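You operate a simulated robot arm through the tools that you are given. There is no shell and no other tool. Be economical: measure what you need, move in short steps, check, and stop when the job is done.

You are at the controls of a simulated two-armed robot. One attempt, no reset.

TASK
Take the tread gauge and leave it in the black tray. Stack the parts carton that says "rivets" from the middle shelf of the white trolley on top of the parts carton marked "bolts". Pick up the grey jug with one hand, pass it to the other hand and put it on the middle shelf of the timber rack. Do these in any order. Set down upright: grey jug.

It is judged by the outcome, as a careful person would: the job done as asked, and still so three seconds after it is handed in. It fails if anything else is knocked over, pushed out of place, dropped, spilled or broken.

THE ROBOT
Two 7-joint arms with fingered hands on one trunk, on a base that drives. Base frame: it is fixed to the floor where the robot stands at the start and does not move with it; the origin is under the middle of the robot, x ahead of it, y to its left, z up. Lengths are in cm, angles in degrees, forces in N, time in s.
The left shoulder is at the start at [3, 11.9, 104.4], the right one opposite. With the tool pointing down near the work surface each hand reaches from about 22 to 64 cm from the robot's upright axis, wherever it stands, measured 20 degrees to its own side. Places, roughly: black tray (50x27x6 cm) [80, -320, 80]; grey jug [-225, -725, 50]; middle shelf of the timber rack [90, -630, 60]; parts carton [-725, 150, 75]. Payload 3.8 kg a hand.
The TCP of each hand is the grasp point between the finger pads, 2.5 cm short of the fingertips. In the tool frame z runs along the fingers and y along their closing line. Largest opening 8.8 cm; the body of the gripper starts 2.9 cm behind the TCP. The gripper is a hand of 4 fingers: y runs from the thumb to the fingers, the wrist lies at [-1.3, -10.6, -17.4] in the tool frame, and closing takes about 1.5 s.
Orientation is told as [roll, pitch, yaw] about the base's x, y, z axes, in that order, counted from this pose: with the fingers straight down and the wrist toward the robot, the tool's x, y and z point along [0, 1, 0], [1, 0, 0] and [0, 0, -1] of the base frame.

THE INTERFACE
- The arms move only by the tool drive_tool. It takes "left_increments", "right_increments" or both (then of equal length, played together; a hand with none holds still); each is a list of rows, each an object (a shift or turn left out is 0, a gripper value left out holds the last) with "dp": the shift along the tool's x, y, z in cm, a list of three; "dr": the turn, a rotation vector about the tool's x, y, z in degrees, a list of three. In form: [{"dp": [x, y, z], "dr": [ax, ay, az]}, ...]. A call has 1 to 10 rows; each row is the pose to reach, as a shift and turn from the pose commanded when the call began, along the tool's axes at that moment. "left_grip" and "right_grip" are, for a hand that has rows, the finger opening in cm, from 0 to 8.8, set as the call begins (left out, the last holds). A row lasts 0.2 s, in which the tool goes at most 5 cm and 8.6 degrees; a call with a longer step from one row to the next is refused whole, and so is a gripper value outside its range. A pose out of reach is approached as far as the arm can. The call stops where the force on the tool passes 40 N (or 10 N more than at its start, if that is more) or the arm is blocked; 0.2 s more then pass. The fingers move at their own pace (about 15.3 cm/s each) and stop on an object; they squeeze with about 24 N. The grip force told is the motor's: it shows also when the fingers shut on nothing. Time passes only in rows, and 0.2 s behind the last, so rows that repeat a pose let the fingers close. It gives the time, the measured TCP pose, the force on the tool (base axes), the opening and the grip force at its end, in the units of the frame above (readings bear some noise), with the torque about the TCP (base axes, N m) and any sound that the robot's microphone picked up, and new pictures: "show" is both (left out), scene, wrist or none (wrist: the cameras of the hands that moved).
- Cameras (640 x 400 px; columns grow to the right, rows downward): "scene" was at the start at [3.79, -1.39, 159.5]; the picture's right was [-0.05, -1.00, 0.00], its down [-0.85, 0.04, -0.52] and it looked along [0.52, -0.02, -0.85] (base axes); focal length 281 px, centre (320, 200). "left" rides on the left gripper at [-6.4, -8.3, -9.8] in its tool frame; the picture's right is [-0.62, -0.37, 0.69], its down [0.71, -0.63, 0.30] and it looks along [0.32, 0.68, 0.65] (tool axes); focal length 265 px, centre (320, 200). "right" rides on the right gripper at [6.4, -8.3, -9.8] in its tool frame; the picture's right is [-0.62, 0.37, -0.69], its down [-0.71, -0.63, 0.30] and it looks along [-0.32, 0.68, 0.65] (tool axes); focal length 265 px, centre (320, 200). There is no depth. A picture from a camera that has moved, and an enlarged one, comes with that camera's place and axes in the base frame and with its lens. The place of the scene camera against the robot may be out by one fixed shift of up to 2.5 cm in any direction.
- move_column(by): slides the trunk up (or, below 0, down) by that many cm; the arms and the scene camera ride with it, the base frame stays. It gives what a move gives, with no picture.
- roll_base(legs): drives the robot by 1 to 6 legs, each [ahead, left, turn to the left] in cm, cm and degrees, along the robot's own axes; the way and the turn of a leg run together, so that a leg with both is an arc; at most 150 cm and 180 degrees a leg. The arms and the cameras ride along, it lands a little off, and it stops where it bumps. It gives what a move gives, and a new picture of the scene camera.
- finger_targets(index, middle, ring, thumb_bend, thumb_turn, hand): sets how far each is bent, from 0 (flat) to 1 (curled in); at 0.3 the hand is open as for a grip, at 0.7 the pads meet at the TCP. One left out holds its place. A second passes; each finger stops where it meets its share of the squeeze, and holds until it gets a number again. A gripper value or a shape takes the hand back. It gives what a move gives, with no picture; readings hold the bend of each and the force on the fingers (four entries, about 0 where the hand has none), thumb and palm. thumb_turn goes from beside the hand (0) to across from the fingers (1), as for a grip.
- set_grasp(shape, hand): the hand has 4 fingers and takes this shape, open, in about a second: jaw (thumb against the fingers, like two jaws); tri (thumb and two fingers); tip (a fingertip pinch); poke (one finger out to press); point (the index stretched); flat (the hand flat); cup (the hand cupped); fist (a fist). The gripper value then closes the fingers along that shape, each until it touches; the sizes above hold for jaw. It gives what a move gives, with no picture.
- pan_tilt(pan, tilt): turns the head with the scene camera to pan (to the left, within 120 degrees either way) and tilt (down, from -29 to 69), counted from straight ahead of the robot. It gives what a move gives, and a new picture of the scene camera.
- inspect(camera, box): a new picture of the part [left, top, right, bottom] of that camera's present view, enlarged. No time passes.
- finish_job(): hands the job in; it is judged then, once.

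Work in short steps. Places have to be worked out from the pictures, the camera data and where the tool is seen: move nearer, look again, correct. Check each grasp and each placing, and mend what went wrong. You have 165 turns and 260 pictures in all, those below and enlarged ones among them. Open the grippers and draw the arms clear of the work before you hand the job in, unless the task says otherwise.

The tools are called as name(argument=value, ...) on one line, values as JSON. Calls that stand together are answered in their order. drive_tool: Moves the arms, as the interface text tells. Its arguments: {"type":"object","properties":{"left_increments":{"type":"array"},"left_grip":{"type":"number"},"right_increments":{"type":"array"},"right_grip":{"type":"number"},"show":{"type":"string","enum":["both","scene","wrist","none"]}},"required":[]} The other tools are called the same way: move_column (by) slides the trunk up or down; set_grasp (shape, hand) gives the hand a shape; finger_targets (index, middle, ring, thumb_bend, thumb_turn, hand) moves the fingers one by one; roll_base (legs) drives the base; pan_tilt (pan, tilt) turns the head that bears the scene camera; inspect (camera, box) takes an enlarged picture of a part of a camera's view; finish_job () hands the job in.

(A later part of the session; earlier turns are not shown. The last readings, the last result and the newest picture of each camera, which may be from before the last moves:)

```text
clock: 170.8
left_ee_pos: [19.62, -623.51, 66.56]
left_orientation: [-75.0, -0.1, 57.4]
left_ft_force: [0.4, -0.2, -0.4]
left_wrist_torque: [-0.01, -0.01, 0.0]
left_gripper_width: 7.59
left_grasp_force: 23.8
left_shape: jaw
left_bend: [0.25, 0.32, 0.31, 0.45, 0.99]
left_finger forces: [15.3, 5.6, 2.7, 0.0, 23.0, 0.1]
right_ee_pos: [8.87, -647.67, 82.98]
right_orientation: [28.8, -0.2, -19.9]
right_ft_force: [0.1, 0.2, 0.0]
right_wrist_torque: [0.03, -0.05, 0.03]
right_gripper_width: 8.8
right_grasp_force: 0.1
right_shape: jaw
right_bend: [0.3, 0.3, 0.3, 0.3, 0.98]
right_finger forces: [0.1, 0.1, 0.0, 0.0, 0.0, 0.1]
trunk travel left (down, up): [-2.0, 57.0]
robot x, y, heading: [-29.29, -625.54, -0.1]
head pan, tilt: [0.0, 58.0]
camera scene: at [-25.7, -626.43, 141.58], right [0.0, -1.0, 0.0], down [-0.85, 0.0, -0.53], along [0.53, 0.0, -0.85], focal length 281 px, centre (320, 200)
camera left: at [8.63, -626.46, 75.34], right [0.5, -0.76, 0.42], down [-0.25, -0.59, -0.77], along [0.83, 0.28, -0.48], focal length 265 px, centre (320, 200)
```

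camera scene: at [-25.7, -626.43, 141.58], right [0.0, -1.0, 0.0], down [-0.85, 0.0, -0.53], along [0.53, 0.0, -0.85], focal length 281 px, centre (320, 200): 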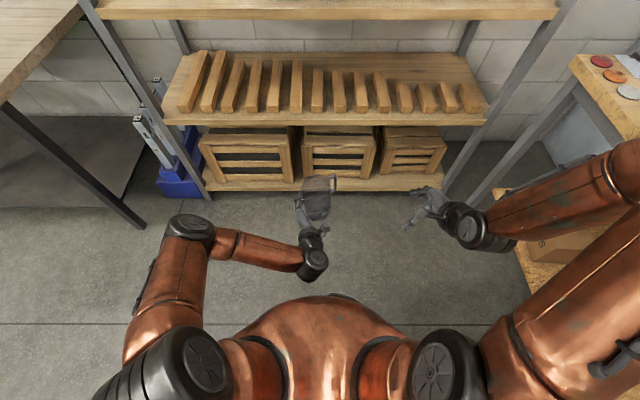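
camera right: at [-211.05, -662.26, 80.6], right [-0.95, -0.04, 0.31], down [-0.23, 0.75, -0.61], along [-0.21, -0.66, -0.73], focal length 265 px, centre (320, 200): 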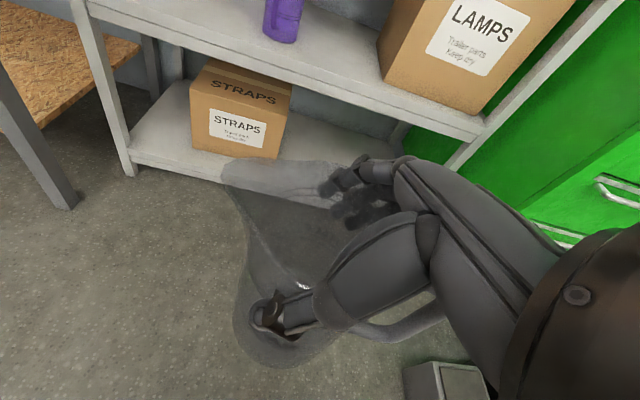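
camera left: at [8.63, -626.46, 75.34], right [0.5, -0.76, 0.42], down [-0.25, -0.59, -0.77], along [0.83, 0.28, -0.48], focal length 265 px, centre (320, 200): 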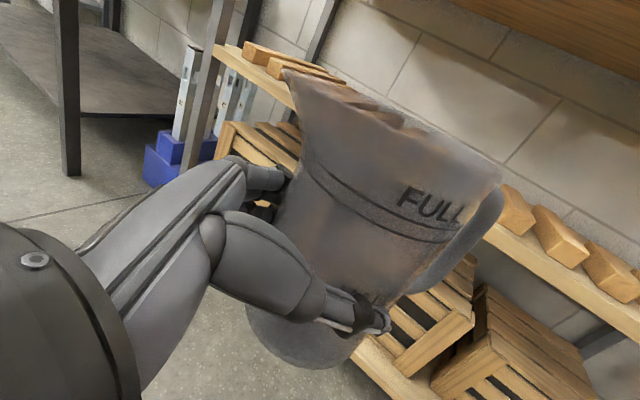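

Both the turn and the grip are fine. I finish the remaining 32° and draw the right hand back 10 cm.

drive_tool(left_increments=[{"dr": [-7.8, 0, -2.1]}, {"dr": [-15.6, 0, -4.2]}, {"dr": [-23.4, 0, -6.3]}, {"dr": [-31, 0, -8.3]}, {"dr": [-31, 0, -8.3]}], right_increments=[{"dp": [-0.8, -2.5, -0.5]}, {"dp": [-1.6, -5, -0.9]}, {"dp": [-2.4, -7.5, -1.3]}, {"dp": [-3.2, -10, -1.8]}, {"dp": [-3.2, -10, -1.8]}], show="none")

move_column(by=9)

roll_base(legs=[[0, -36, 0], [25, 0, 0]])

inspect(camera="left", box=[0, 0, 640, 400])

```text
clock: 172.0
left_ee_pos: [20.47, -624.69, 65.32]
left_orientation: [-73.9, 1.1, 87.1]
left_ft_force: [-0.4, -0.5, -0.4]
left_wrist_torque: [-0.02, 0.01, 0.0]
left_gripper_width: 7.57
left_grasp_force: 23.9
left_shape: jaw
left_bend: [0.25, 0.32, 0.31, 0.45, 0.99]
left_finger forces: [15.3, 5.6, 2.7, 0.0, 22.8, 0.0]
left hand out of reach, approached as far as the arm can: row 4, 5
right_ee_pos: [5.27, -652.8, 81.48]
right_orientation: [28.8, -0.3, -19.9]
right_ft_force: [-0.1, 0.0, 0.3]
right_wrist_torque: [0.04, -0.01, -0.04]
right_gripper_width: 8.8
right_grasp_force: 0.1
right_shape: jaw
right_bend: [0.3, 0.3, 0.3, 0.3, 0.98]
right_finger forces: [0.0, 0.0, 0.0, 0.0, 0.0, 0.0]
right hand out of reach, approached as far as the arm can: row 1, 2, 3, 4, 5
trunk travel left (down, up): [-2.0, 57.0]
robot x, y, heading: [-29.78, -625.41, 0.2]
head pan, tilt: [0.0, 58.0]
```

```text
clock: 173.3
left_ee_pos: [20.49, -624.62, 74.08]
left_orientation: [-73.7, 0.9, 87.2]
left_ft_force: [-1.1, -1.0, -1.9]
left_wrist_torque: [-0.02, 0.02, -0.02]
left_gripper_width: 7.59
left_grasp_force: 24.0
left_shape: jaw
left_bend: [0.25, 0.32, 0.31, 0.45, 0.99]
left_finger forces: [15.2, 5.5, 2.6, 0.1, 22.8, 0.1]
right_ee_pos: [5.39, -652.86, 90.4]
right_orientation: [28.9, -0.2, -19.9]
right_ft_force: [-1.0, -0.1, 0.4]
right_wrist_torque: [0.02, -0.02, -0.01]
right_gripper_width: 8.81
right_grasp_force: 0.1
right_shape: jaw
right_bend: [0.3, 0.3, 0.3, 0.3, 0.98]
right_finger forces: [0.0, 0.1, 0.0, 0.0, 0.1, 0.0]
trunk travel left (down, up): [-11.0, 48.0]
robot x, y, heading: [-29.59, -625.43, -0.1]
head pan, tilt: [0.0, 58.0]
```

```text
clock: 177.0
left_ee_pos: [45.65, -660.83, 74.11]
left_orientation: [-73.8, 0.9, 86.8]
left_ft_force: [-0.3, 0.4, -0.9]
left_wrist_torque: [-0.04, 0.0, -0.04]
left_gripper_width: 7.57
left_grasp_force: 23.7
left_shape: jaw
left_bend: [0.25, 0.32, 0.31, 0.45, 0.99]
left_finger forces: [15.1, 5.5, 2.7, 0.0, 22.8, 0.0]
right_ee_pos: [30.44, -688.95, 90.5]
right_orientation: [28.9, -0.2, -20.3]
right_ft_force: [0.8, 1.0, -0.4]
right_wrist_torque: [-0.03, 0.0, 0.02]
right_gripper_width: 8.79
right_grasp_force: 0.1
right_shape: jaw
right_bend: [0.3, 0.3, 0.3, 0.3, 0.98]
right_finger forces: [0.0, 0.0, 0.0, 0.1, 0.1, 0.0]
trunk travel left (down, up): [-11.0, 48.0]
robot x, y, heading: [-4.29, -661.66, -0.2]
head pan, tilt: [0.0, 58.0]
camera scene: at [-0.37, -662.47, 150.57], right [0.0, -1.0, 0.0], down [-0.85, 0.0, -0.53], along [0.53, 0.0, -0.85], focal length 281 px, centre (320, 200)
```

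scene: 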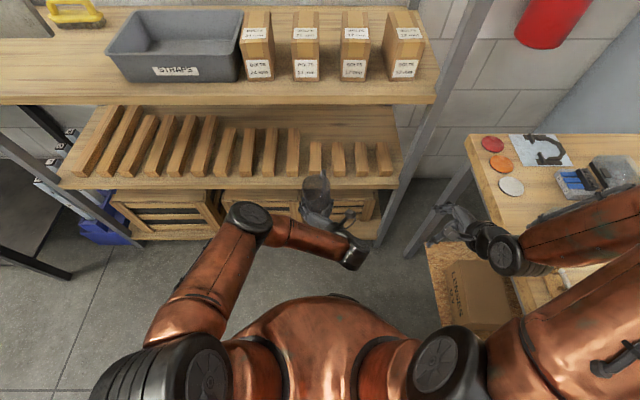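

```text
1.00 times, centred on (320, 200) of left (not enlarged: the box is as wide or as high as the picture)
camera zoom: at [37.77, -668.68, 83.26], right [0.82, -0.41, 0.41], down [0.06, -0.65, -0.76], along [0.57, 0.64, -0.51], focal length 265 px, centre (320, 200)
```

zoom: 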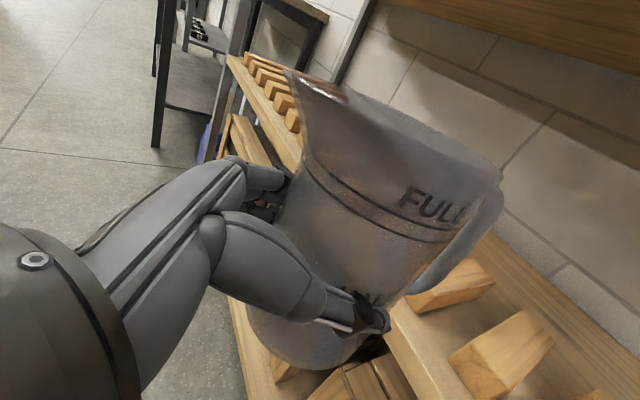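

The grip is steady and the way ahead over the slats looks clear. The right forearm is near the electronics bench, so I raise the right hand and bring it inward first.

drive_tool(right_increments=[{"dp": [2.7, -0.5, -1.7]}, {"dp": [5.4, -1.1, -3.4]}, {"dp": [8, -1.6, -5.2]}, {"dp": [10.7, -2.1, -6.9]}, {"dp": [13.3, -2.7, -8.6]}, {"dp": [13.3, -2.7, -8.6]}], show="scene")

```text
clock: 178.4
left_ee_pos: [45.69, -660.84, 74.14]
left_orientation: [-73.7, 1.0, 86.8]
left_ft_force: [1.2, -0.1, -1.3]
left_wrist_torque: [-0.01, 0.0, 0.02]
left_gripper_width: 7.59
left_grasp_force: 23.7
left_shape: jaw
left_bend: [0.25, 0.32, 0.31, 0.45, 0.99]
left_finger forces: [15.2, 5.5, 2.7, 0.0, 22.7, 0.1]
right_ee_pos: [32.87, -681.99, 105.61]
right_orientation: [28.9, -0.1, -20.1]
right_ft_force: [0.6, 0.2, -0.4]
right_wrist_torque: [0.02, 0.02, 0.0]
right_gripper_width: 8.8
right_grasp_force: 0.1
right_shape: jaw
right_bend: [0.3, 0.3, 0.3, 0.3, 0.98]
right_finger forces: [0.0, 0.0, 0.0, 0.1, 0.0, 0.0]
right hand out of reach, approached as far as the arm can: row 1, 2, 3, 4, 5, 6
trunk travel left (down, up): [-11.0, 48.0]
robot x, y, heading: [-4.26, -661.61, -0.4]
head pan, tilt: [0.0, 58.0]
camera scene: at [-0.47, -662.49, 150.57], right [0.0, -1.0, 0.0], down [-0.85, 0.0, -0.53], along [0.53, 0.0, -0.85], focal length 281 px, centre (320, 200)
```

scene: 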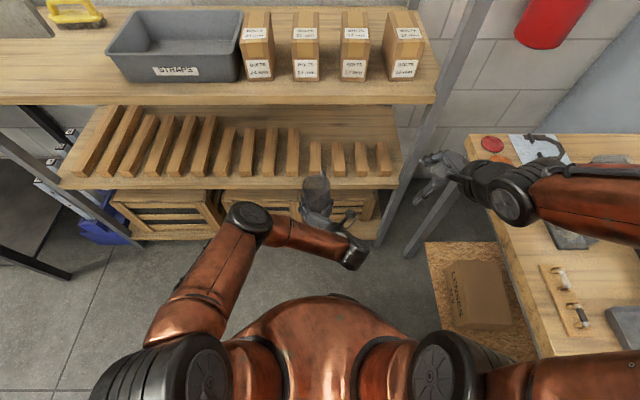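

The right arm is above the bench items. I raise it 20 cm more so it also clears the upper shelf's boxes.

drive_tool(right_increments=[{"dp": [2, 0, -3.5]}, {"dp": [4, 0, -7]}, {"dp": [6, 0, -10.5]}, {"dp": [8, 0, -14]}, {"dp": [9.7, 0, -17.5]}, {"dp": [9.7, 0, -17.5]}], show="none")

roll_base(legs=[[27, 0, 0.3]])

inspect(camera="left", box=[0, 0, 640, 400])

```text
clock: 179.8
left_ee_pos: [45.75, -660.77, 74.16]
left_orientation: [-73.8, 1.0, 86.8]
left_ft_force: [-0.5, 0.4, -0.8]
left_wrist_torque: [-0.03, 0.01, -0.02]
left_gripper_width: 7.58
left_grasp_force: 24.0
left_shape: jaw
left_bend: [0.25, 0.32, 0.31, 0.45, 0.99]
left_finger forces: [15.1, 5.5, 2.7, 0.0, 22.7, 0.0]
right_ee_pos: [32.8, -681.92, 125.51]
right_orientation: [28.9, -0.3, -20.2]
right_ft_force: [0.4, 0.3, 0.1]
right_wrist_torque: [0.03, -0.01, 0.03]
right_gripper_width: 8.81
right_grasp_force: 0.1
right_shape: jaw
right_bend: [0.3, 0.3, 0.3, 0.3, 0.98]
right_finger forces: [0.1, 0.0, 0.1, 0.1, 0.0, 0.0]
trunk travel left (down, up): [-11.0, 48.0]
robot x, y, heading: [-4.78, -661.47, 0.0]
head pan, tilt: [0.0, 58.0]
```

```text
clock: 181.7
left_ee_pos: [72.94, -660.43, 74.26]
left_orientation: [-73.8, 1.0, 87.2]
left_ft_force: [0.4, 0.6, -1.2]
left_wrist_torque: [0.0, 0.04, -0.03]
left_gripper_width: 7.58
left_grasp_force: 23.7
left_shape: jaw
left_bend: [0.25, 0.32, 0.31, 0.45, 0.99]
left_finger forces: [15.1, 5.5, 2.8, 0.1, 22.6, 0.0]
right_ee_pos: [60.16, -681.74, 125.45]
right_orientation: [28.8, -0.3, -19.9]
right_ft_force: [-0.2, 1.2, -0.1]
right_wrist_torque: [0.01, 0.01, 0.03]
right_gripper_width: 8.8
right_grasp_force: 0.0
right_shape: jaw
right_bend: [0.3, 0.3, 0.3, 0.3, 0.98]
right_finger forces: [0.1, 0.1, 0.1, 0.0, 0.0, 0.1]
trunk travel left (down, up): [-11.0, 48.0]
robot x, y, heading: [22.82, -661.19, 0.3]
head pan, tilt: [0.0, 58.0]
camera scene: at [26.83, -662.42, 150.57], right [0.0, -1.0, 0.0], down [-0.85, 0.0, -0.53], along [0.53, 0.0, -0.85], focal length 281 px, centre (320, 200)
```

scene: 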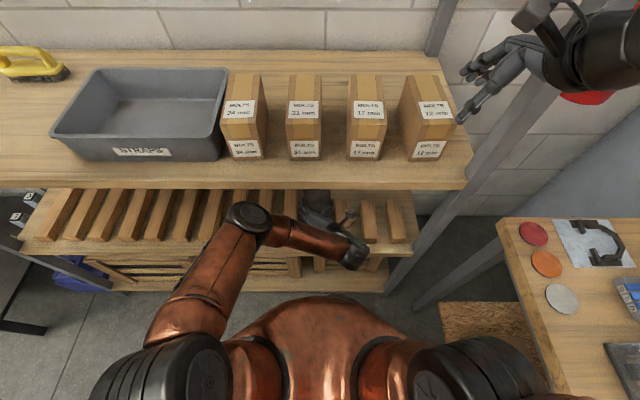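

```text
1.00 times, centred on (320, 200) of left (not enlarged: the box is as wide or as high as the picture)
camera zoom: at [65.02, -668.37, 83.26], right [0.82, -0.4, 0.41], down [0.06, -0.65, -0.76], along [0.57, 0.65, -0.51], focal length 265 px, centre (320, 200)
```

zoom: 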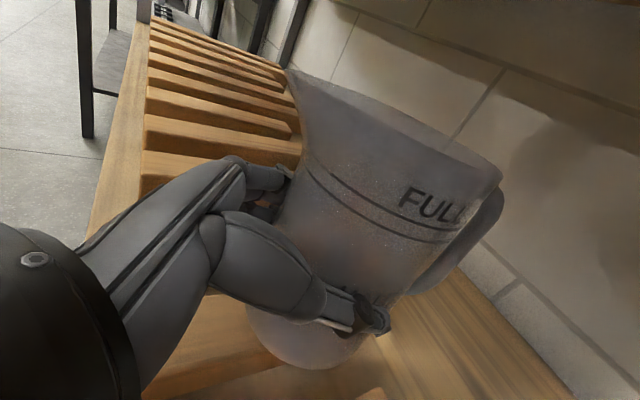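

Over the shelf now; the jug base (~69) clears the slats (~65). I extend the left arm forward 20 cm and 4.5 right.

drive_tool(left_increments=[{"dp": [-0.8, -1, 2.8]}, {"dp": [-1.6, -2, 5.7]}, {"dp": [-2.5, -3, 8.6]}, {"dp": [-3.3, -3.5, 11.5]}, {"dp": [-4.1, -3.5, 14.3]}, {"dp": [-4.9, -3.5, 17.1]}, {"dp": [-5.7, -3.5, 19.9]}, {"dp": [-5.7, -3.5, 19.9]}], show="both")

```text
clock: 183.5
left_ee_pos: [88.54, -662.83, 74.77]
left_orientation: [-73.7, 0.9, 87.2]
left_ft_force: [-0.4, 0.2, -1.0]
left_wrist_torque: [-0.02, 0.01, 0.0]
left_gripper_width: 7.58
left_grasp_force: 24.1
left_shape: jaw
left_bend: [0.25, 0.32, 0.31, 0.45, 0.99]
left_finger forces: [15.1, 5.6, 2.8, 0.0, 22.8, 0.0]
left hand out of reach, approached as far as the arm can: row 5, 6, 7, 8
right_ee_pos: [60.06, -681.64, 125.62]
right_orientation: [28.9, -0.3, -19.9]
right_ft_force: [0.0, -0.1, -0.7]
right_wrist_torque: [-0.01, 0.01, 0.0]
right_gripper_width: 8.78
right_grasp_force: 0.0
right_shape: jaw
right_bend: [0.3, 0.3, 0.3, 0.3, 0.98]
right_finger forces: [0.1, 0.1, 0.0, 0.1, 0.0, 0.0]
trunk travel left (down, up): [-11.0, 48.0]
robot x, y, heading: [22.52, -661.71, 0.2]
head pan, tilt: [0.0, 58.0]
camera scene: at [26.69, -662.42, 150.58], right [0.0, -1.0, 0.0], down [-0.85, 0.0, -0.53], along [0.53, 0.0, -0.85], focal length 281 px, centre (320, 200)
camera left: at [80.66, -670.82, 83.92], right [0.82, -0.4, 0.41], down [0.06, -0.65, -0.76], along [0.57, 0.65, -0.51], focal length 265 px, centre (320, 200)
```

scene: 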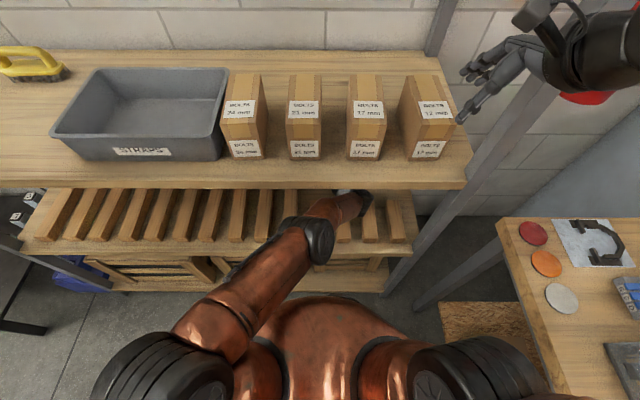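
left: 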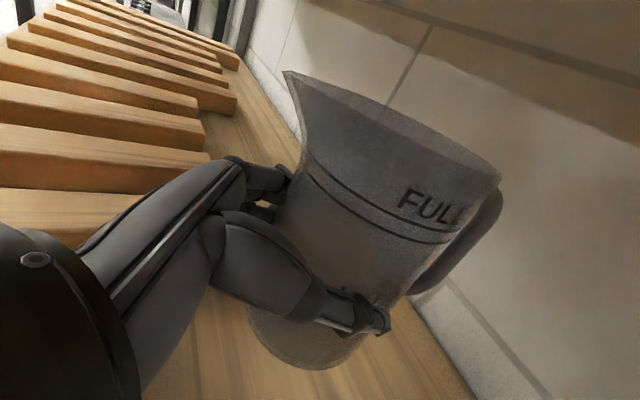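

The arm is at full stretch at x 88.5. I drive the base 5 cm forward; the right hand stays above the boxes and short of the post.

roll_base(legs=[[5.5, 0, 0]])

drive_tool(left_increments=[{"dp": [0, -0.8, 0]}, {"dp": [0, -1.6, 0]}, {"dp": [0, -1.6, 0]}], show="wrist")

```text
clock: 184.5
left_ee_pos: [94.11, -662.93, 74.7]
left_orientation: [-73.5, 0.9, 87.2]
left_ft_force: [-0.3, -0.8, -1.1]
left_wrist_torque: [0.01, 0.01, 0.0]
left_gripper_width: 7.57
left_grasp_force: 23.3
left_shape: jaw
left_bend: [0.25, 0.32, 0.31, 0.45, 0.99]
left_finger forces: [15.1, 5.5, 2.8, 0.0, 22.8, 0.0]
right_ee_pos: [65.84, -681.6, 125.52]
right_orientation: [28.8, -0.1, -19.7]
right_ft_force: [0.7, 1.3, 0.0]
right_wrist_torque: [-0.01, 0.04, 0.02]
right_gripper_width: 8.8
right_grasp_force: 0.1
right_shape: jaw
right_bend: [0.3, 0.3, 0.3, 0.3, 0.98]
right_finger forces: [0.1, 0.0, 0.0, 0.0, 0.0, 0.0]
trunk travel left (down, up): [-11.0, 48.0]
robot x, y, heading: [28.27, -661.41, 0.2]
head pan, tilt: [0.0, 58.0]
camera scene: at [32.43, -662.4, 150.57], right [0.0, -1.0, 0.0], down [-0.85, 0.0, -0.53], along [0.53, 0.0, -0.85], focal length 281 px, centre (320, 200)
```

scene: 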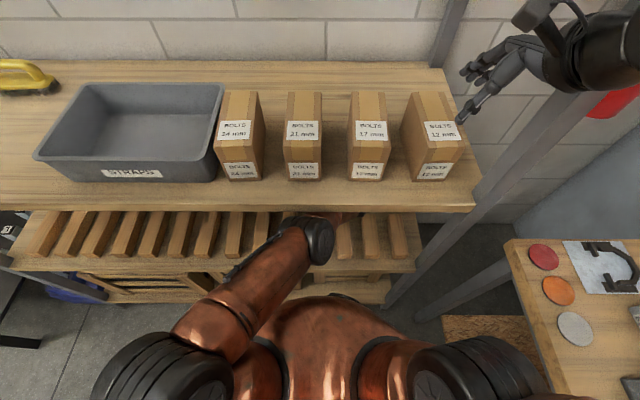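

```text
clock: 185.3
left_ee_pos: [93.68, -663.55, 75.01]
left_orientation: [-73.5, 0.9, 87.0]
left_ft_force: [-0.2, -0.2, -1.0]
left_wrist_torque: [-0.01, 0.04, 0.02]
left_gripper_width: 7.58
left_grasp_force: 23.7
left_shape: jaw
left_bend: [0.25, 0.32, 0.31, 0.45, 0.99]
left_finger forces: [15.1, 5.6, 2.6, 0.0, 22.7, 0.1]
left hand out of reach, approached as far as the arm can: row 1, 2, 3
right_ee_pos: [65.61, -681.57, 125.6]
right_orientation: [28.8, -0.2, -19.8]
right_ft_force: [-0.2, -1.6, 0.3]
right_wrist_torque: [-0.03, -0.01, -0.02]
right_gripper_width: 8.79
right_grasp_force: 0.0
right_shape: jaw
right_bend: [0.3, 0.3, 0.3, 0.3, 0.98]
right_finger forces: [0.1, 0.1, 0.1, 0.0, 0.1, 0.0]
trunk travel left (down, up): [-11.0, 48.0]
robot x, y, heading: [28.29, -661.36, 0.0]
head pan, tilt: [0.0, 58.0]
camera left: at [85.86, -671.45, 84.08], right [0.82, -0.4, 0.4], down [0.06, -0.65, -0.76], along [0.57, 0.65, -0.51], focal length 265 px, centre (320, 200)
```

left: 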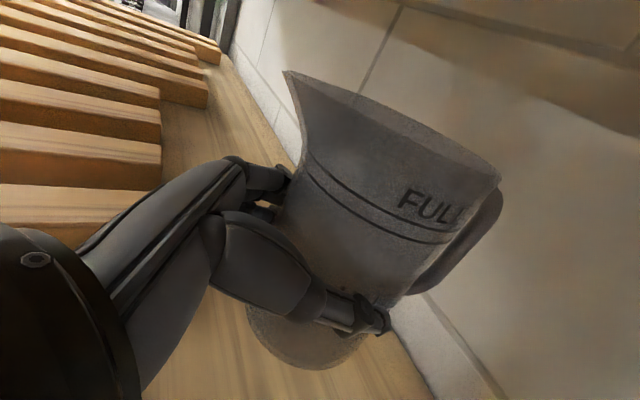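

The jug is over bare board behind the slats. I raise the right hand 9 cm, then lower the trunk 7 cm toward the shelf.

drive_tool(right_increments=[{"dp": [1.5, 0, -2.7]}, {"dp": [3, 0, -5.4]}, {"dp": [4.4, 0, -8]}, {"dp": [4.4, 0, -8]}], show="none")

move_column(by=-6.5)

inspect(camera="left", box=[0, 0, 640, 400])

```text
clock: 186.0
left_ee_pos: [93.83, -663.54, 74.97]
left_orientation: [-73.6, 0.9, 87.1]
left_ft_force: [1.1, 0.2, -0.6]
left_wrist_torque: [-0.02, 0.02, 0.04]
left_gripper_width: 7.57
left_grasp_force: 23.6
left_shape: jaw
left_bend: [0.25, 0.32, 0.31, 0.45, 0.99]
left_finger forces: [15.1, 5.5, 2.6, 0.0, 22.6, 0.0]
right_ee_pos: [65.26, -681.72, 132.0]
right_orientation: [27.7, 1.7, -19.7]
right_ft_force: [-3.9, -1.3, -8.2]
right_wrist_torque: [0.24, -0.5, -0.07]
right_gripper_width: 8.79
right_grasp_force: 0.1
right_shape: jaw
right_bend: [0.3, 0.3, 0.3, 0.3, 0.98]
right_finger forces: [0.1, 0.0, 0.0, 0.0, 0.0, 8.1]
trunk travel left (down, up): [-11.0, 48.0]
robot x, y, heading: [28.36, -661.38, 0.0]
head pan, tilt: [0.0, 58.0]
stopped in row 3 (right hand): the force on the tool passed its limit at 70 N (the readings are from after the stop); the commanded pose is now the measured one
```

```text
clock: 187.1
left_ee_pos: [93.7, -663.57, 68.51]
left_orientation: [-73.5, 1.0, 87.1]
left_ft_force: [-1.6, -0.1, 2.6]
left_wrist_torque: [0.11, -0.01, 0.04]
left_gripper_width: 7.57
left_grasp_force: 23.6
left_shape: jaw
left_bend: [0.25, 0.32, 0.31, 0.45, 0.98]
left_finger forces: [15.1, 5.5, 2.8, 0.0, 22.9, 0.0]
right_ee_pos: [65.31, -681.72, 125.59]
right_orientation: [28.0, 1.5, -19.7]
right_ft_force: [-0.4, 1.1, 0.8]
right_wrist_torque: [0.0, -0.01, -0.01]
right_gripper_width: 8.76
right_grasp_force: 0.1
right_shape: jaw
right_bend: [0.3, 0.3, 0.3, 0.3, 0.98]
right_finger forces: [0.1, 0.1, 0.0, 0.0, 0.0, 0.1]
trunk travel left (down, up): [-4.5, 54.5]
robot x, y, heading: [28.61, -661.75, 0.0]
head pan, tilt: [0.0, 58.0]
```

```text
1.00 times, centred on (320, 200) of left (not enlarged: the box is as wide or as high as the picture)
camera zoom: at [85.85, -671.44, 77.64], right [0.82, -0.4, 0.41], down [0.06, -0.65, -0.76], along [0.57, 0.65, -0.51], focal length 265 px, centre (320, 200)
```

zoom: 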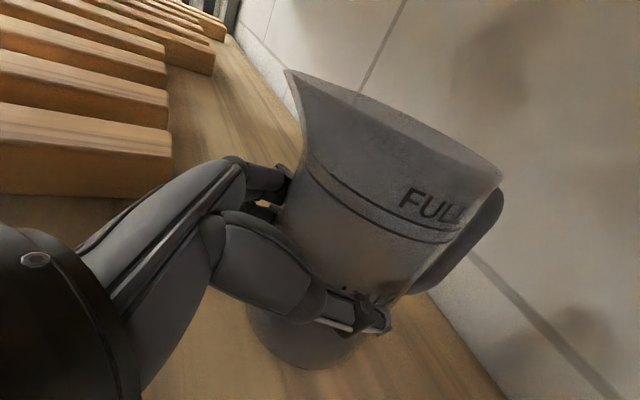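

The right hand touched the rack's top rail, now clear after the trunk went down. The left shows first contact (+2.6 N) at z 68.5; I lower in small steps.

move_column(by=-0.5)

inspect(camera="left", box=[100, 150, 500, 400])

pan_tilt(pan=10, tilt=40)

```text
clock: 187.6
left_ee_pos: [93.65, -663.52, 68.27]
left_orientation: [-73.9, 0.9, 87.0]
left_ft_force: [-3.7, -1.7, 11.1]
left_wrist_torque: [0.34, -0.19, 0.07]
left_gripper_width: 7.54
left_grasp_force: 23.9
left_shape: jaw
left_bend: [0.25, 0.32, 0.31, 0.45, 0.98]
left_finger forces: [14.2, 5.7, 3.0, 0.1, 23.9, 0.0]
right_ee_pos: [65.17, -681.48, 125.12]
right_orientation: [28.0, 1.4, -19.6]
right_ft_force: [0.2, 0.6, 0.6]
right_wrist_torque: [-0.02, 0.01, 0.01]
right_gripper_width: 8.81
right_grasp_force: 0.0
right_shape: jaw
right_bend: [0.3, 0.3, 0.3, 0.3, 0.98]
right_finger forces: [0.0, 0.1, 0.0, 0.0, 0.0, 0.0]
trunk travel left (down, up): [-4.0, 55.0]
robot x, y, heading: [28.84, -661.09, 0.1]
head pan, tilt: [0.0, 58.0]
```

```text
1.60 times, centred on (300, 275) of left
camera zoom: at [85.79, -671.49, 77.33], right [0.82, -0.4, 0.41], down [0.06, -0.65, -0.76], along [0.57, 0.65, -0.5], focal length 425 px, centre (352, 80)
```

zoom: 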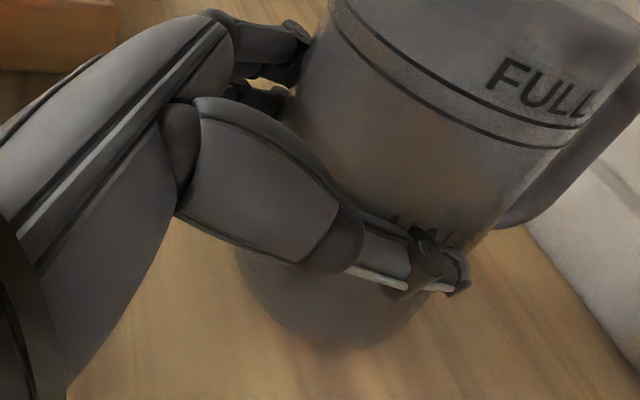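

```text
clock: 188.4
left_ee_pos: [93.65, -663.56, 68.14]
left_orientation: [-73.6, 0.9, 87.1]
left_ft_force: [-2.5, -1.8, 13.8]
left_wrist_torque: [0.4, -0.21, 0.03]
left_gripper_width: 7.53
left_grasp_force: 24.5
left_shape: jaw
left_bend: [0.25, 0.32, 0.31, 0.45, 0.97]
left_finger forces: [13.8, 5.2, 2.9, 0.1, 24.1, 0.0]
right_ee_pos: [65.12, -681.55, 125.13]
right_orientation: [27.8, 1.4, -19.6]
right_ft_force: [-0.4, -0.9, 0.7]
right_wrist_torque: [-0.01, 0.0, -0.03]
right_gripper_width: 8.8
right_grasp_force: 0.1
right_shape: jaw
right_bend: [0.3, 0.3, 0.3, 0.3, 0.98]
right_finger forces: [0.0, 0.1, 0.1, 0.1, 0.0, 0.0]
trunk travel left (down, up): [-4.0, 55.0]
robot x, y, heading: [28.25, -660.93, 0.1]
head pan, tilt: [10.0, 40.0]
camera scene: at [33.41, -660.94, 146.02], right [0.18, -0.98, 0.0], down [-0.63, -0.11, -0.77], along [0.75, 0.14, -0.64], focal length 281 px, centre (320, 200)
```

scene: 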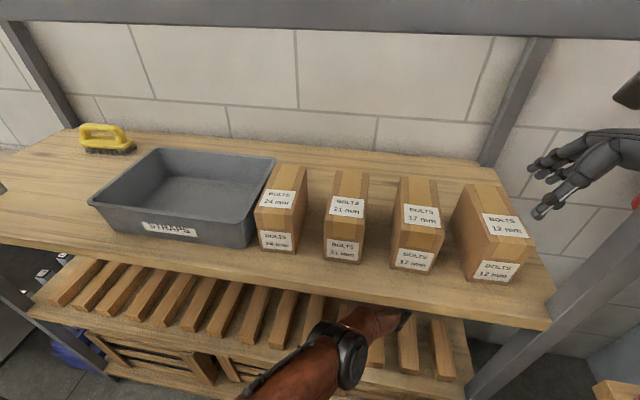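

About 14 N upward: the jug stands on the shelf. I open the left hand.

finger_targets(hand="left", index=0.12, middle=0.12, ring=0.12, thumb_bend=0.12)

inspect(camera="left", box=[0, 0, 640, 400])

```text
clock: 189.4
left_ee_pos: [93.84, -663.46, 67.88]
left_orientation: [-73.5, 0.9, 87.1]
left_ft_force: [-0.3, 0.6, 0.0]
left_wrist_torque: [-0.01, 0.0, 0.0]
left_gripper_width: 11.7
left_grasp_force: 0.1
left_shape: fingers
left_bend: [0.12, 0.12, 0.12, 0.12, 1.0]
left_finger forces: [0.0, 0.0, 0.0, 0.0, 0.0, 0.0]
right_ee_pos: [65.39, -681.58, 125.05]
right_orientation: [27.9, 1.5, -19.6]
right_ft_force: [-0.5, 0.7, -0.3]
right_wrist_torque: [0.02, -0.02, 0.03]
right_gripper_width: 8.81
right_grasp_force: 0.1
right_shape: jaw
right_bend: [0.3, 0.3, 0.3, 0.3, 0.98]
right_finger forces: [0.0, 0.1, 0.0, 0.0, 0.0, 0.0]
trunk travel left (down, up): [-4.0, 55.0]
robot x, y, heading: [28.34, -661.47, -0.0]
head pan, tilt: [10.0, 40.0]
```

```text
1.00 times, centred on (320, 200) of left (not enlarged: the box is as wide or as high as the picture)
camera zoom: at [85.84, -671.45, 77.09], right [0.82, -0.4, 0.4], down [0.06, -0.65, -0.76], along [0.57, 0.65, -0.51], focal length 265 px, centre (320, 200)
```

zoom: 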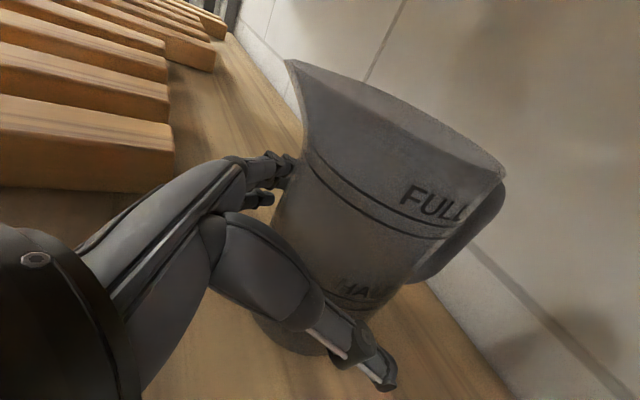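

The jug stands free and upright. I back the base 9 cm, lift the trunk 4 cm, then back away fully.

roll_base(legs=[[-9, 0, 0]])

move_column(by=4)

roll_base(legs=[[-45, 0, 0]])

pan_tilt(pan=0, tilt=35)

```text
clock: 190.5
left_ee_pos: [84.7, -663.49, 68.04]
left_orientation: [-73.7, 1.0, 87.1]
left_ft_force: [-0.6, 0.0, -0.4]
left_wrist_torque: [0.02, 0.03, 0.01]
left_gripper_width: 11.68
left_grasp_force: 0.1
left_shape: fingers
left_bend: [0.12, 0.12, 0.12, 0.12, 1.0]
left_finger forces: [0.0, 0.0, 0.0, 0.1, 0.0, 0.1]
right_ee_pos: [56.07, -681.65, 125.24]
right_orientation: [27.7, 1.4, -19.7]
right_ft_force: [0.0, -0.3, -0.1]
right_wrist_torque: [-0.01, -0.06, -0.03]
right_gripper_width: 8.81
right_grasp_force: 0.1
right_shape: jaw
right_bend: [0.3, 0.3, 0.3, 0.3, 0.98]
right_finger forces: [0.0, 0.1, 0.1, 0.0, 0.1, 0.0]
trunk travel left (down, up): [-4.0, 55.0]
robot x, y, heading: [19.19, -661.41, 0.4]
head pan, tilt: [10.0, 40.0]
camera scene: at [24.4, -660.94, 146.03], right [0.18, -0.98, 0.0], down [-0.63, -0.11, -0.77], along [0.75, 0.14, -0.64], focal length 281 px, centre (320, 200)
```

scene: 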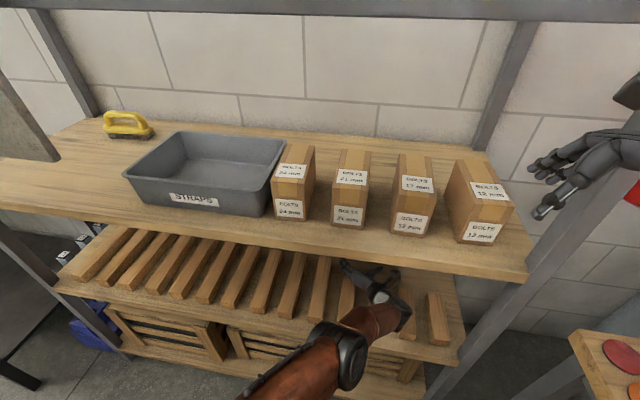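

```text
clock: 191.3
left_ee_pos: [84.73, -663.54, 71.91]
left_orientation: [-73.6, 0.9, 87.1]
left_ft_force: [-0.4, 0.0, -0.3]
left_wrist_torque: [0.0, -0.02, -0.01]
left_gripper_width: 11.71
left_grasp_force: 0.1
left_shape: fingers
left_bend: [0.12, 0.12, 0.12, 0.12, 1.0]
left_finger forces: [0.1, 0.0, 0.0, 0.0, 0.0, 0.0]
right_ee_pos: [56.44, -681.66, 129.11]
right_orientation: [27.8, 1.5, -19.6]
right_ft_force: [-1.2, 0.3, 0.5]
right_wrist_torque: [0.0, -0.01, 0.02]
right_gripper_width: 8.8
right_grasp_force: 0.1
right_shape: jaw
right_bend: [0.3, 0.3, 0.3, 0.3, 0.98]
right_finger forces: [0.0, 0.0, 0.0, 0.0, 0.0, 0.0]
trunk travel left (down, up): [-8.0, 51.0]
robot x, y, heading: [19.19, -661.34, 0.4]
head pan, tilt: [10.0, 40.0]
```

```text
clock: 194.1
left_ee_pos: [39.61, -663.57, 72.05]
left_orientation: [-73.6, 0.9, 87.2]
left_ft_force: [0.0, -0.2, -0.4]
left_wrist_torque: [0.0, -0.02, -0.02]
left_gripper_width: 11.69
left_grasp_force: 0.1
left_shape: fingers
left_bend: [0.12, 0.12, 0.12, 0.12, 1.0]
left_finger forces: [0.1, 0.0, 0.0, 0.1, 0.0, 0.1]
right_ee_pos: [11.21, -681.78, 129.25]
right_orientation: [28.0, 1.6, -19.6]
right_ft_force: [0.0, -0.1, 0.4]
right_wrist_torque: [-0.01, 0.01, 0.01]
right_gripper_width: 8.83
right_grasp_force: 0.1
right_shape: jaw
right_bend: [0.3, 0.3, 0.3, 0.3, 0.98]
right_finger forces: [0.1, 0.0, 0.1, 0.0, 0.1, 0.0]
trunk travel left (down, up): [-8.0, 51.0]
robot x, y, heading: [-25.55, -661.54, 0.2]
head pan, tilt: [10.0, 40.0]
camera scene: at [-20.57, -661.13, 150.02], right [0.18, -0.98, 0.0], down [-0.63, -0.11, -0.77], along [0.75, 0.14, -0.64], focal length 281 px, centre (320, 200)
```

scene: 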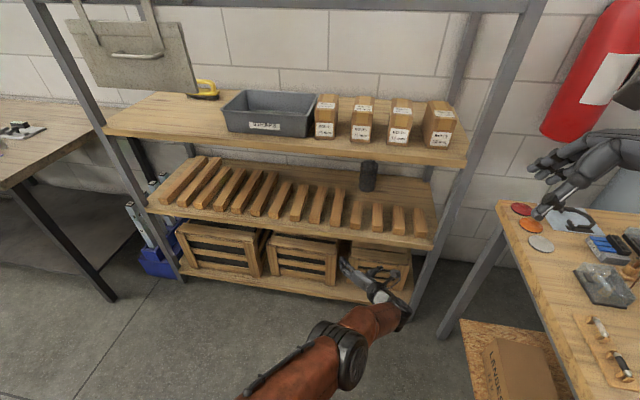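

```text
clock: 194.8
left_ee_pos: [39.66, -663.66, 71.97]
left_orientation: [-73.6, 0.9, 87.2]
left_ft_force: [1.2, -0.3, -1.6]
left_wrist_torque: [0.0, -0.02, 0.02]
left_gripper_width: 11.66
left_grasp_force: 0.1
left_shape: fingers
left_bend: [0.12, 0.12, 0.12, 0.12, 1.0]
left_finger forces: [0.1, 0.0, 0.0, 0.0, 0.0, 0.0]
right_ee_pos: [11.17, -681.75, 129.12]
right_orientation: [27.9, 1.6, -19.6]
right_ft_force: [0.9, -0.3, 0.7]
right_wrist_torque: [-0.03, 0.0, 0.0]
right_gripper_width: 8.79
right_grasp_force: 0.0
right_shape: jaw
right_bend: [0.3, 0.3, 0.3, 0.3, 0.98]
right_finger forces: [0.0, 0.0, 0.1, 0.0, 0.0, 0.0]
trunk travel left (down, up): [-8.0, 51.0]
robot x, y, heading: [-26.24, -661.96, 0.5]
head pan, tilt: [0.0, 35.0]
camera scene: at [-20.03, -662.6, 150.77], right [0.01, -1.0, 0.0], down [-0.57, 0.0, -0.82], along [0.82, 0.0, -0.57], focal length 281 px, centre (320, 200)
```

scene: 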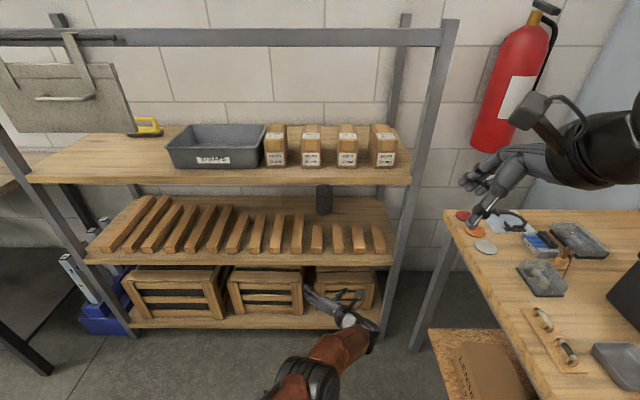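

The jug stands upright on the middle shelf; nothing else disturbed. Next the cartons at about [-725, 150]: I step left, turn around to face west and look ahead.

roll_base(legs=[[-15, 0, 0], [0, 60, 0], [0, 0, 90], [0, 0, 90]])

pan_tilt(pan=-20, tilt=18)

```text
clock: 206.8
left_ee_pos: [-106.54, -600.16, 71.95]
left_orientation: [-73.6, 0.9, -92.0]
left_ft_force: [-0.2, 0.5, -1.2]
left_wrist_torque: [0.03, 0.04, 0.02]
left_gripper_width: 11.7
left_grasp_force: 0.0
left_shape: fingers
left_bend: [0.12, 0.12, 0.12, 0.12, 1.0]
left_finger forces: [0.0, 0.0, 0.0, 0.1, 0.0, 0.1]
right_ee_pos: [-78.47, -581.75, 129.13]
right_orientation: [27.8, 1.5, 161.3]
right_ft_force: [-0.6, 0.2, 0.1]
right_wrist_torque: [-0.03, 0.0, 0.01]
right_gripper_width: 8.82
right_grasp_force: 0.0
right_shape: jaw
right_bend: [0.3, 0.3, 0.3, 0.3, 0.98]
right_finger forces: [0.1, 0.1, 0.0, 0.1, 0.0, 0.0]
trunk travel left (down, up): [-8.0, 51.0]
robot x, y, heading: [-41.32, -601.67, -178.8]
head pan, tilt: [0.0, 35.0]
camera scene: at [-49.0, -602.6, 150.77], right [-0.02, 1.0, 0.0], down [0.57, 0.01, -0.82], along [-0.82, -0.02, -0.57], focal length 281 px, centre (320, 200)
```

scene: 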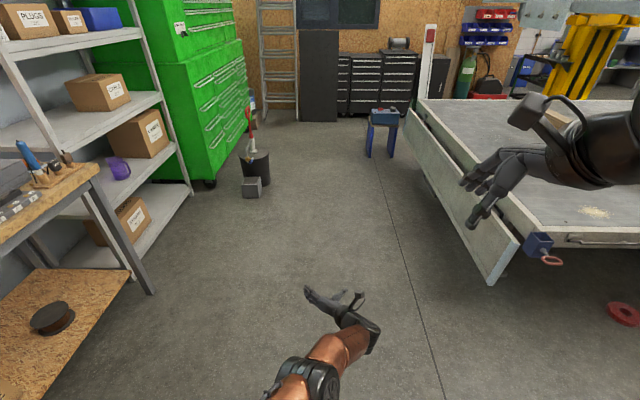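

```text
clock: 207.7
left_ee_pos: [-106.62, -600.21, 71.93]
left_orientation: [-73.5, 0.8, -92.0]
left_ft_force: [0.3, 0.4, 0.8]
left_wrist_torque: [0.04, -0.01, 0.0]
left_gripper_width: 11.69
left_grasp_force: 0.0
left_shape: fingers
left_bend: [0.12, 0.12, 0.12, 0.12, 1.0]
left_finger forces: [0.0, 0.0, 0.0, 0.0, 0.0, 0.0]
right_ee_pos: [-78.43, -581.76, 129.16]
right_orientation: [27.9, 1.5, 161.4]
right_ft_force: [0.5, -1.0, -0.1]
right_wrist_torque: [0.02, -0.02, 0.04]
right_gripper_width: 8.79
right_grasp_force: 0.1
right_shape: jaw
right_bend: [0.3, 0.3, 0.3, 0.3, 0.98]
right_finger forces: [0.0, 0.0, 0.1, 0.1, 0.0, 0.0]
trunk travel left (down, up): [-8.0, 51.0]
robot x, y, heading: [-41.24, -601.34, -178.6]
head pan, tilt: [-20.0, 18.0]
camera scene: at [-49.03, -599.4, 153.47], right [0.32, 0.95, 0.0], down [0.29, -0.1, -0.95], along [-0.9, 0.31, -0.31], focal length 281 px, centre (320, 200)
```

scene: 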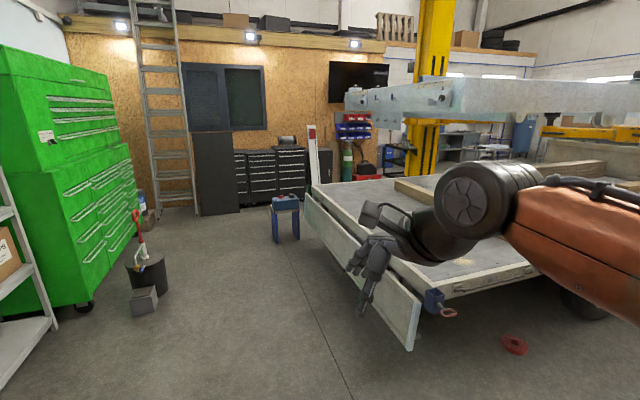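

The passage west between the stool (y≈-550) and the bucket (y≈-670) is about 90 cm wide; I drive along y≈-603 to x≈-440.

roll_base(legs=[[0, 0, -1.3], [150, 0, 0], [120, 0, 0]])

roll_base(legs=[[130, 0, 0]])

pan_tilt(pan=-70, tilt=18)

```text
clock: 221.0
left_ee_pos: [-373.69, -599.02, 72.02]
left_orientation: [-73.5, 0.9, -93.1]
left_ft_force: [0.7, -0.9, 0.1]
left_wrist_torque: [0.02, 0.03, 0.02]
left_gripper_width: 11.67
left_grasp_force: 0.1
left_shape: fingers
left_bend: [0.12, 0.12, 0.12, 0.12, 1.0]
left_finger forces: [0.0, 0.0, 0.0, 0.1, 0.0, 0.0]
right_ee_pos: [-345.42, -581.01, 129.19]
right_orientation: [27.9, 1.5, 160.2]
right_ft_force: [-1.5, -0.4, -0.1]
right_wrist_torque: [-0.02, -0.01, -0.03]
right_gripper_width: 8.81
right_grasp_force: 0.1
right_shape: jaw
right_bend: [0.3, 0.3, 0.3, 0.3, 0.98]
right_finger forces: [0.0, 0.0, 0.1, 0.1, 0.0, 0.0]
trunk travel left (down, up): [-8.0, 51.0]
robot x, y, heading: [-308.04, -601.23, -179.9]
head pan, tilt: [-20.0, 18.0]
camera scene: at [-316.23, -599.18, 153.48], right [0.34, 0.94, 0.0], down [0.29, -0.11, -0.95], along [-0.89, 0.32, -0.31], focal length 281 px, centre (320, 200)
```

scene: 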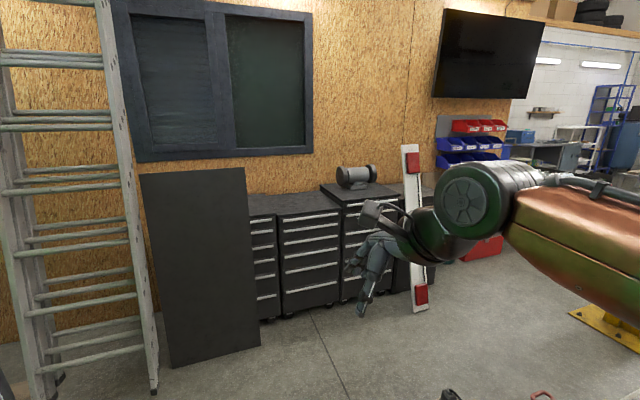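

```text
clock: 225.9
left_ee_pos: [-475.51, -599.99, 71.57]
left_orientation: [-73.5, 0.6, -91.6]
left_ft_force: [23.4, -1.1, 8.9]
left_wrist_torque: [-0.06, -0.02, 0.16]
left_gripper_width: 12.31
left_grasp_force: 12.2
left_shape: fingers
left_bend: [0.1, 0.1, 0.12, 0.04, 1.0]
left_finger forces: [5.1, 7.0, 0.1, 0.0, 11.6, 0.1]
right_ee_pos: [-447.89, -581.96, 129.09]
right_orientation: [27.7, 1.6, 160.7]
right_ft_force: [0.5, -0.6, -0.3]
right_wrist_torque: [0.0, -0.02, -0.01]
right_gripper_width: 8.78
right_grasp_force: 0.0
right_shape: jaw
right_bend: [0.3, 0.3, 0.3, 0.3, 0.98]
right_finger forces: [0.1, 0.0, 0.0, 0.0, 0.0, 0.1]
trunk travel left (down, up): [-8.0, 51.0]
robot x, y, heading: [-410.82, -601.94, -179.2]
head pan, tilt: [-20.0, 18.0]
stopped in leg 1: the force on the tool passed its limit at 126 N (the readings are from after the stop); the commanded pose is now the measured one
camera scene: at [-418.55, -599.85, 153.49], right [0.33, 0.94, 0.0], down [0.29, -0.1, -0.95], along [-0.9, 0.32, -0.31], focal length 281 px, centre (320, 200)
```

scene: 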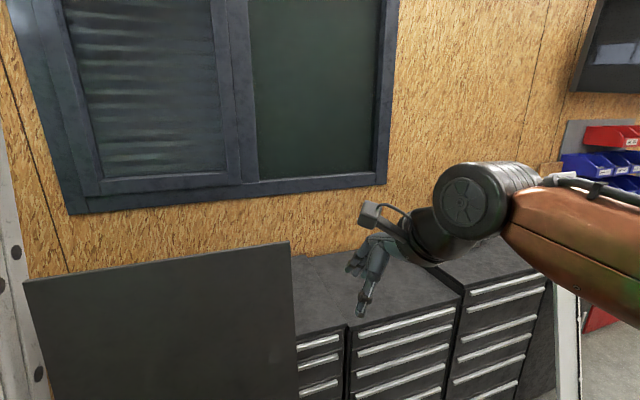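

```text
clock: 227.0
left_ee_pos: [-475.58, -599.99, 71.79]
left_orientation: [-73.4, 0.7, -91.7]
left_ft_force: [26.2, -1.2, 8.2]
left_wrist_torque: [0.0, -0.11, 0.33]
left_gripper_width: 12.37
left_grasp_force: 13.2
left_shape: fingers
left_bend: [0.1, 0.1, 0.12, 0.04, 1.0]
left_finger forces: [6.0, 8.5, 0.0, 0.0, 12.6, 0.0]
right_ee_pos: [-447.82, -581.88, 129.22]
right_orientation: [27.9, 1.5, 160.7]
right_ft_force: [0.2, -0.5, 0.1]
right_wrist_torque: [0.02, -0.01, -0.01]
right_gripper_width: 8.82
right_grasp_force: 0.0
right_shape: jaw
right_bend: [0.3, 0.3, 0.3, 0.3, 0.98]
right_finger forces: [0.0, 0.1, 0.1, 0.1, 0.0, 0.0]
trunk travel left (down, up): [-8.0, 51.0]
robot x, y, heading: [-410.44, -601.4, -179.6]
head pan, tilt: [-70.0, 18.0]
camera scene: at [-412.95, -594.19, 153.49], right [0.94, 0.35, 0.0], down [0.11, -0.29, -0.95], along [-0.34, 0.89, -0.31], focal length 281 px, centre (320, 200)
```

scene: 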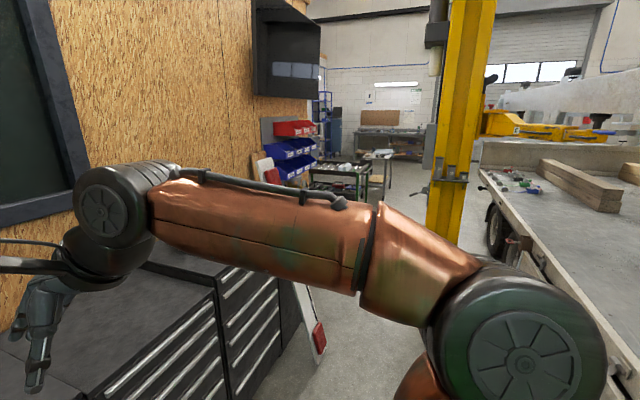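

I went too far without checking: the left hand pressed the dark panel. I back off straight at once and look.

roll_base(legs=[[-30, 0, 0]])

pan_tilt(pan=0, tilt=35)

```text
clock: 229.1
left_ee_pos: [-445.45, -599.71, 71.52]
left_orientation: [-73.3, 0.6, -91.8]
left_ft_force: [0.6, -0.2, -0.5]
left_wrist_torque: [0.01, 0.01, -0.03]
left_gripper_width: 11.79
left_grasp_force: 0.1
left_shape: fingers
left_bend: [0.12, 0.12, 0.12, 0.11, 1.0]
left_finger forces: [0.0, 0.0, 0.1, 0.0, 0.0, 0.0]
right_ee_pos: [-417.88, -581.47, 129.02]
right_orientation: [27.7, 1.6, 160.6]
right_ft_force: [0.5, 0.3, -0.1]
right_wrist_torque: [0.01, 0.0, 0.01]
right_gripper_width: 8.81
right_grasp_force: 0.1
right_shape: jaw
right_bend: [0.3, 0.3, 0.3, 0.3, 0.98]
right_finger forces: [0.0, 0.1, 0.0, 0.1, 0.0, 0.0]
trunk travel left (down, up): [-8.0, 51.0]
robot x, y, heading: [-380.58, -601.37, -179.6]
head pan, tilt: [-70.0, 18.0]
camera scene: at [-382.92, -593.91, 153.48], right [0.94, 0.35, 0.0], down [0.11, -0.29, -0.95], along [-0.33, 0.89, -0.31], focal length 281 px, centre (320, 200)
```

scene: 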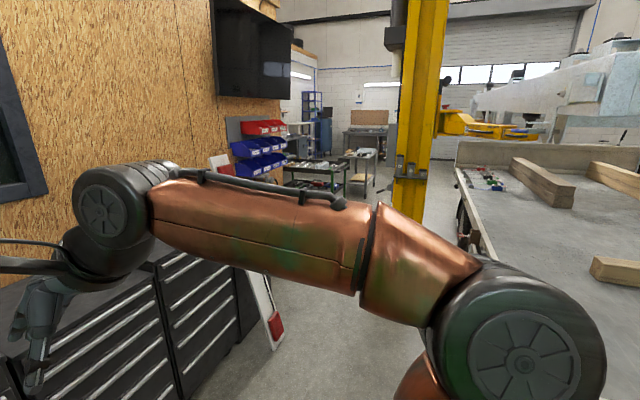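

```text
clock: 230.5
left_ee_pos: [-445.46, -599.54, 71.58]
left_orientation: [-73.3, 0.6, -91.7]
left_ft_force: [0.6, 0.5, 0.8]
left_wrist_torque: [0.06, -0.02, 0.0]
left_gripper_width: 11.79
left_grasp_force: 0.0
left_shape: fingers
left_bend: [0.12, 0.12, 0.12, 0.11, 1.0]
left_finger forces: [0.1, 0.0, 0.0, 0.1, 0.1, 0.1]
right_ee_pos: [-417.83, -581.47, 129.02]
right_orientation: [27.9, 1.6, 160.6]
right_ft_force: [-0.3, -0.4, 0.0]
right_wrist_torque: [-0.01, -0.03, -0.03]
right_gripper_width: 8.81
right_grasp_force: 0.0
right_shape: jaw
right_bend: [0.3, 0.3, 0.3, 0.3, 0.98]
right_finger forces: [0.0, 0.0, 0.0, 0.1, 0.1, 0.1]
trunk travel left (down, up): [-8.0, 51.0]
robot x, y, heading: [-381.1, -601.79, -179.7]
head pan, tilt: [0.0, 35.0]
camera scene: at [-388.59, -602.72, 150.77], right [-0.01, 1.0, 0.0], down [0.57, 0.0, -0.82], along [-0.82, -0.01, -0.57], focal length 281 px, centre (320, 200)
```

scene: 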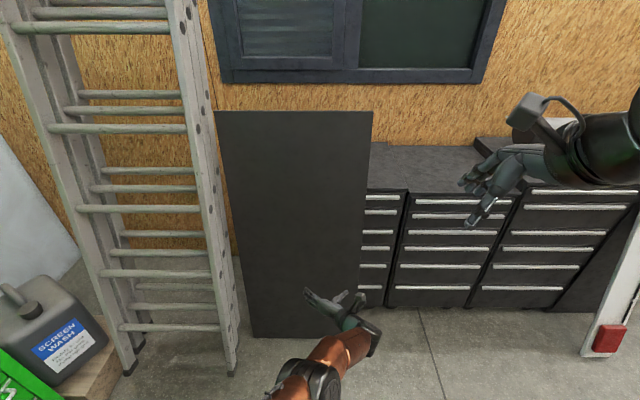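

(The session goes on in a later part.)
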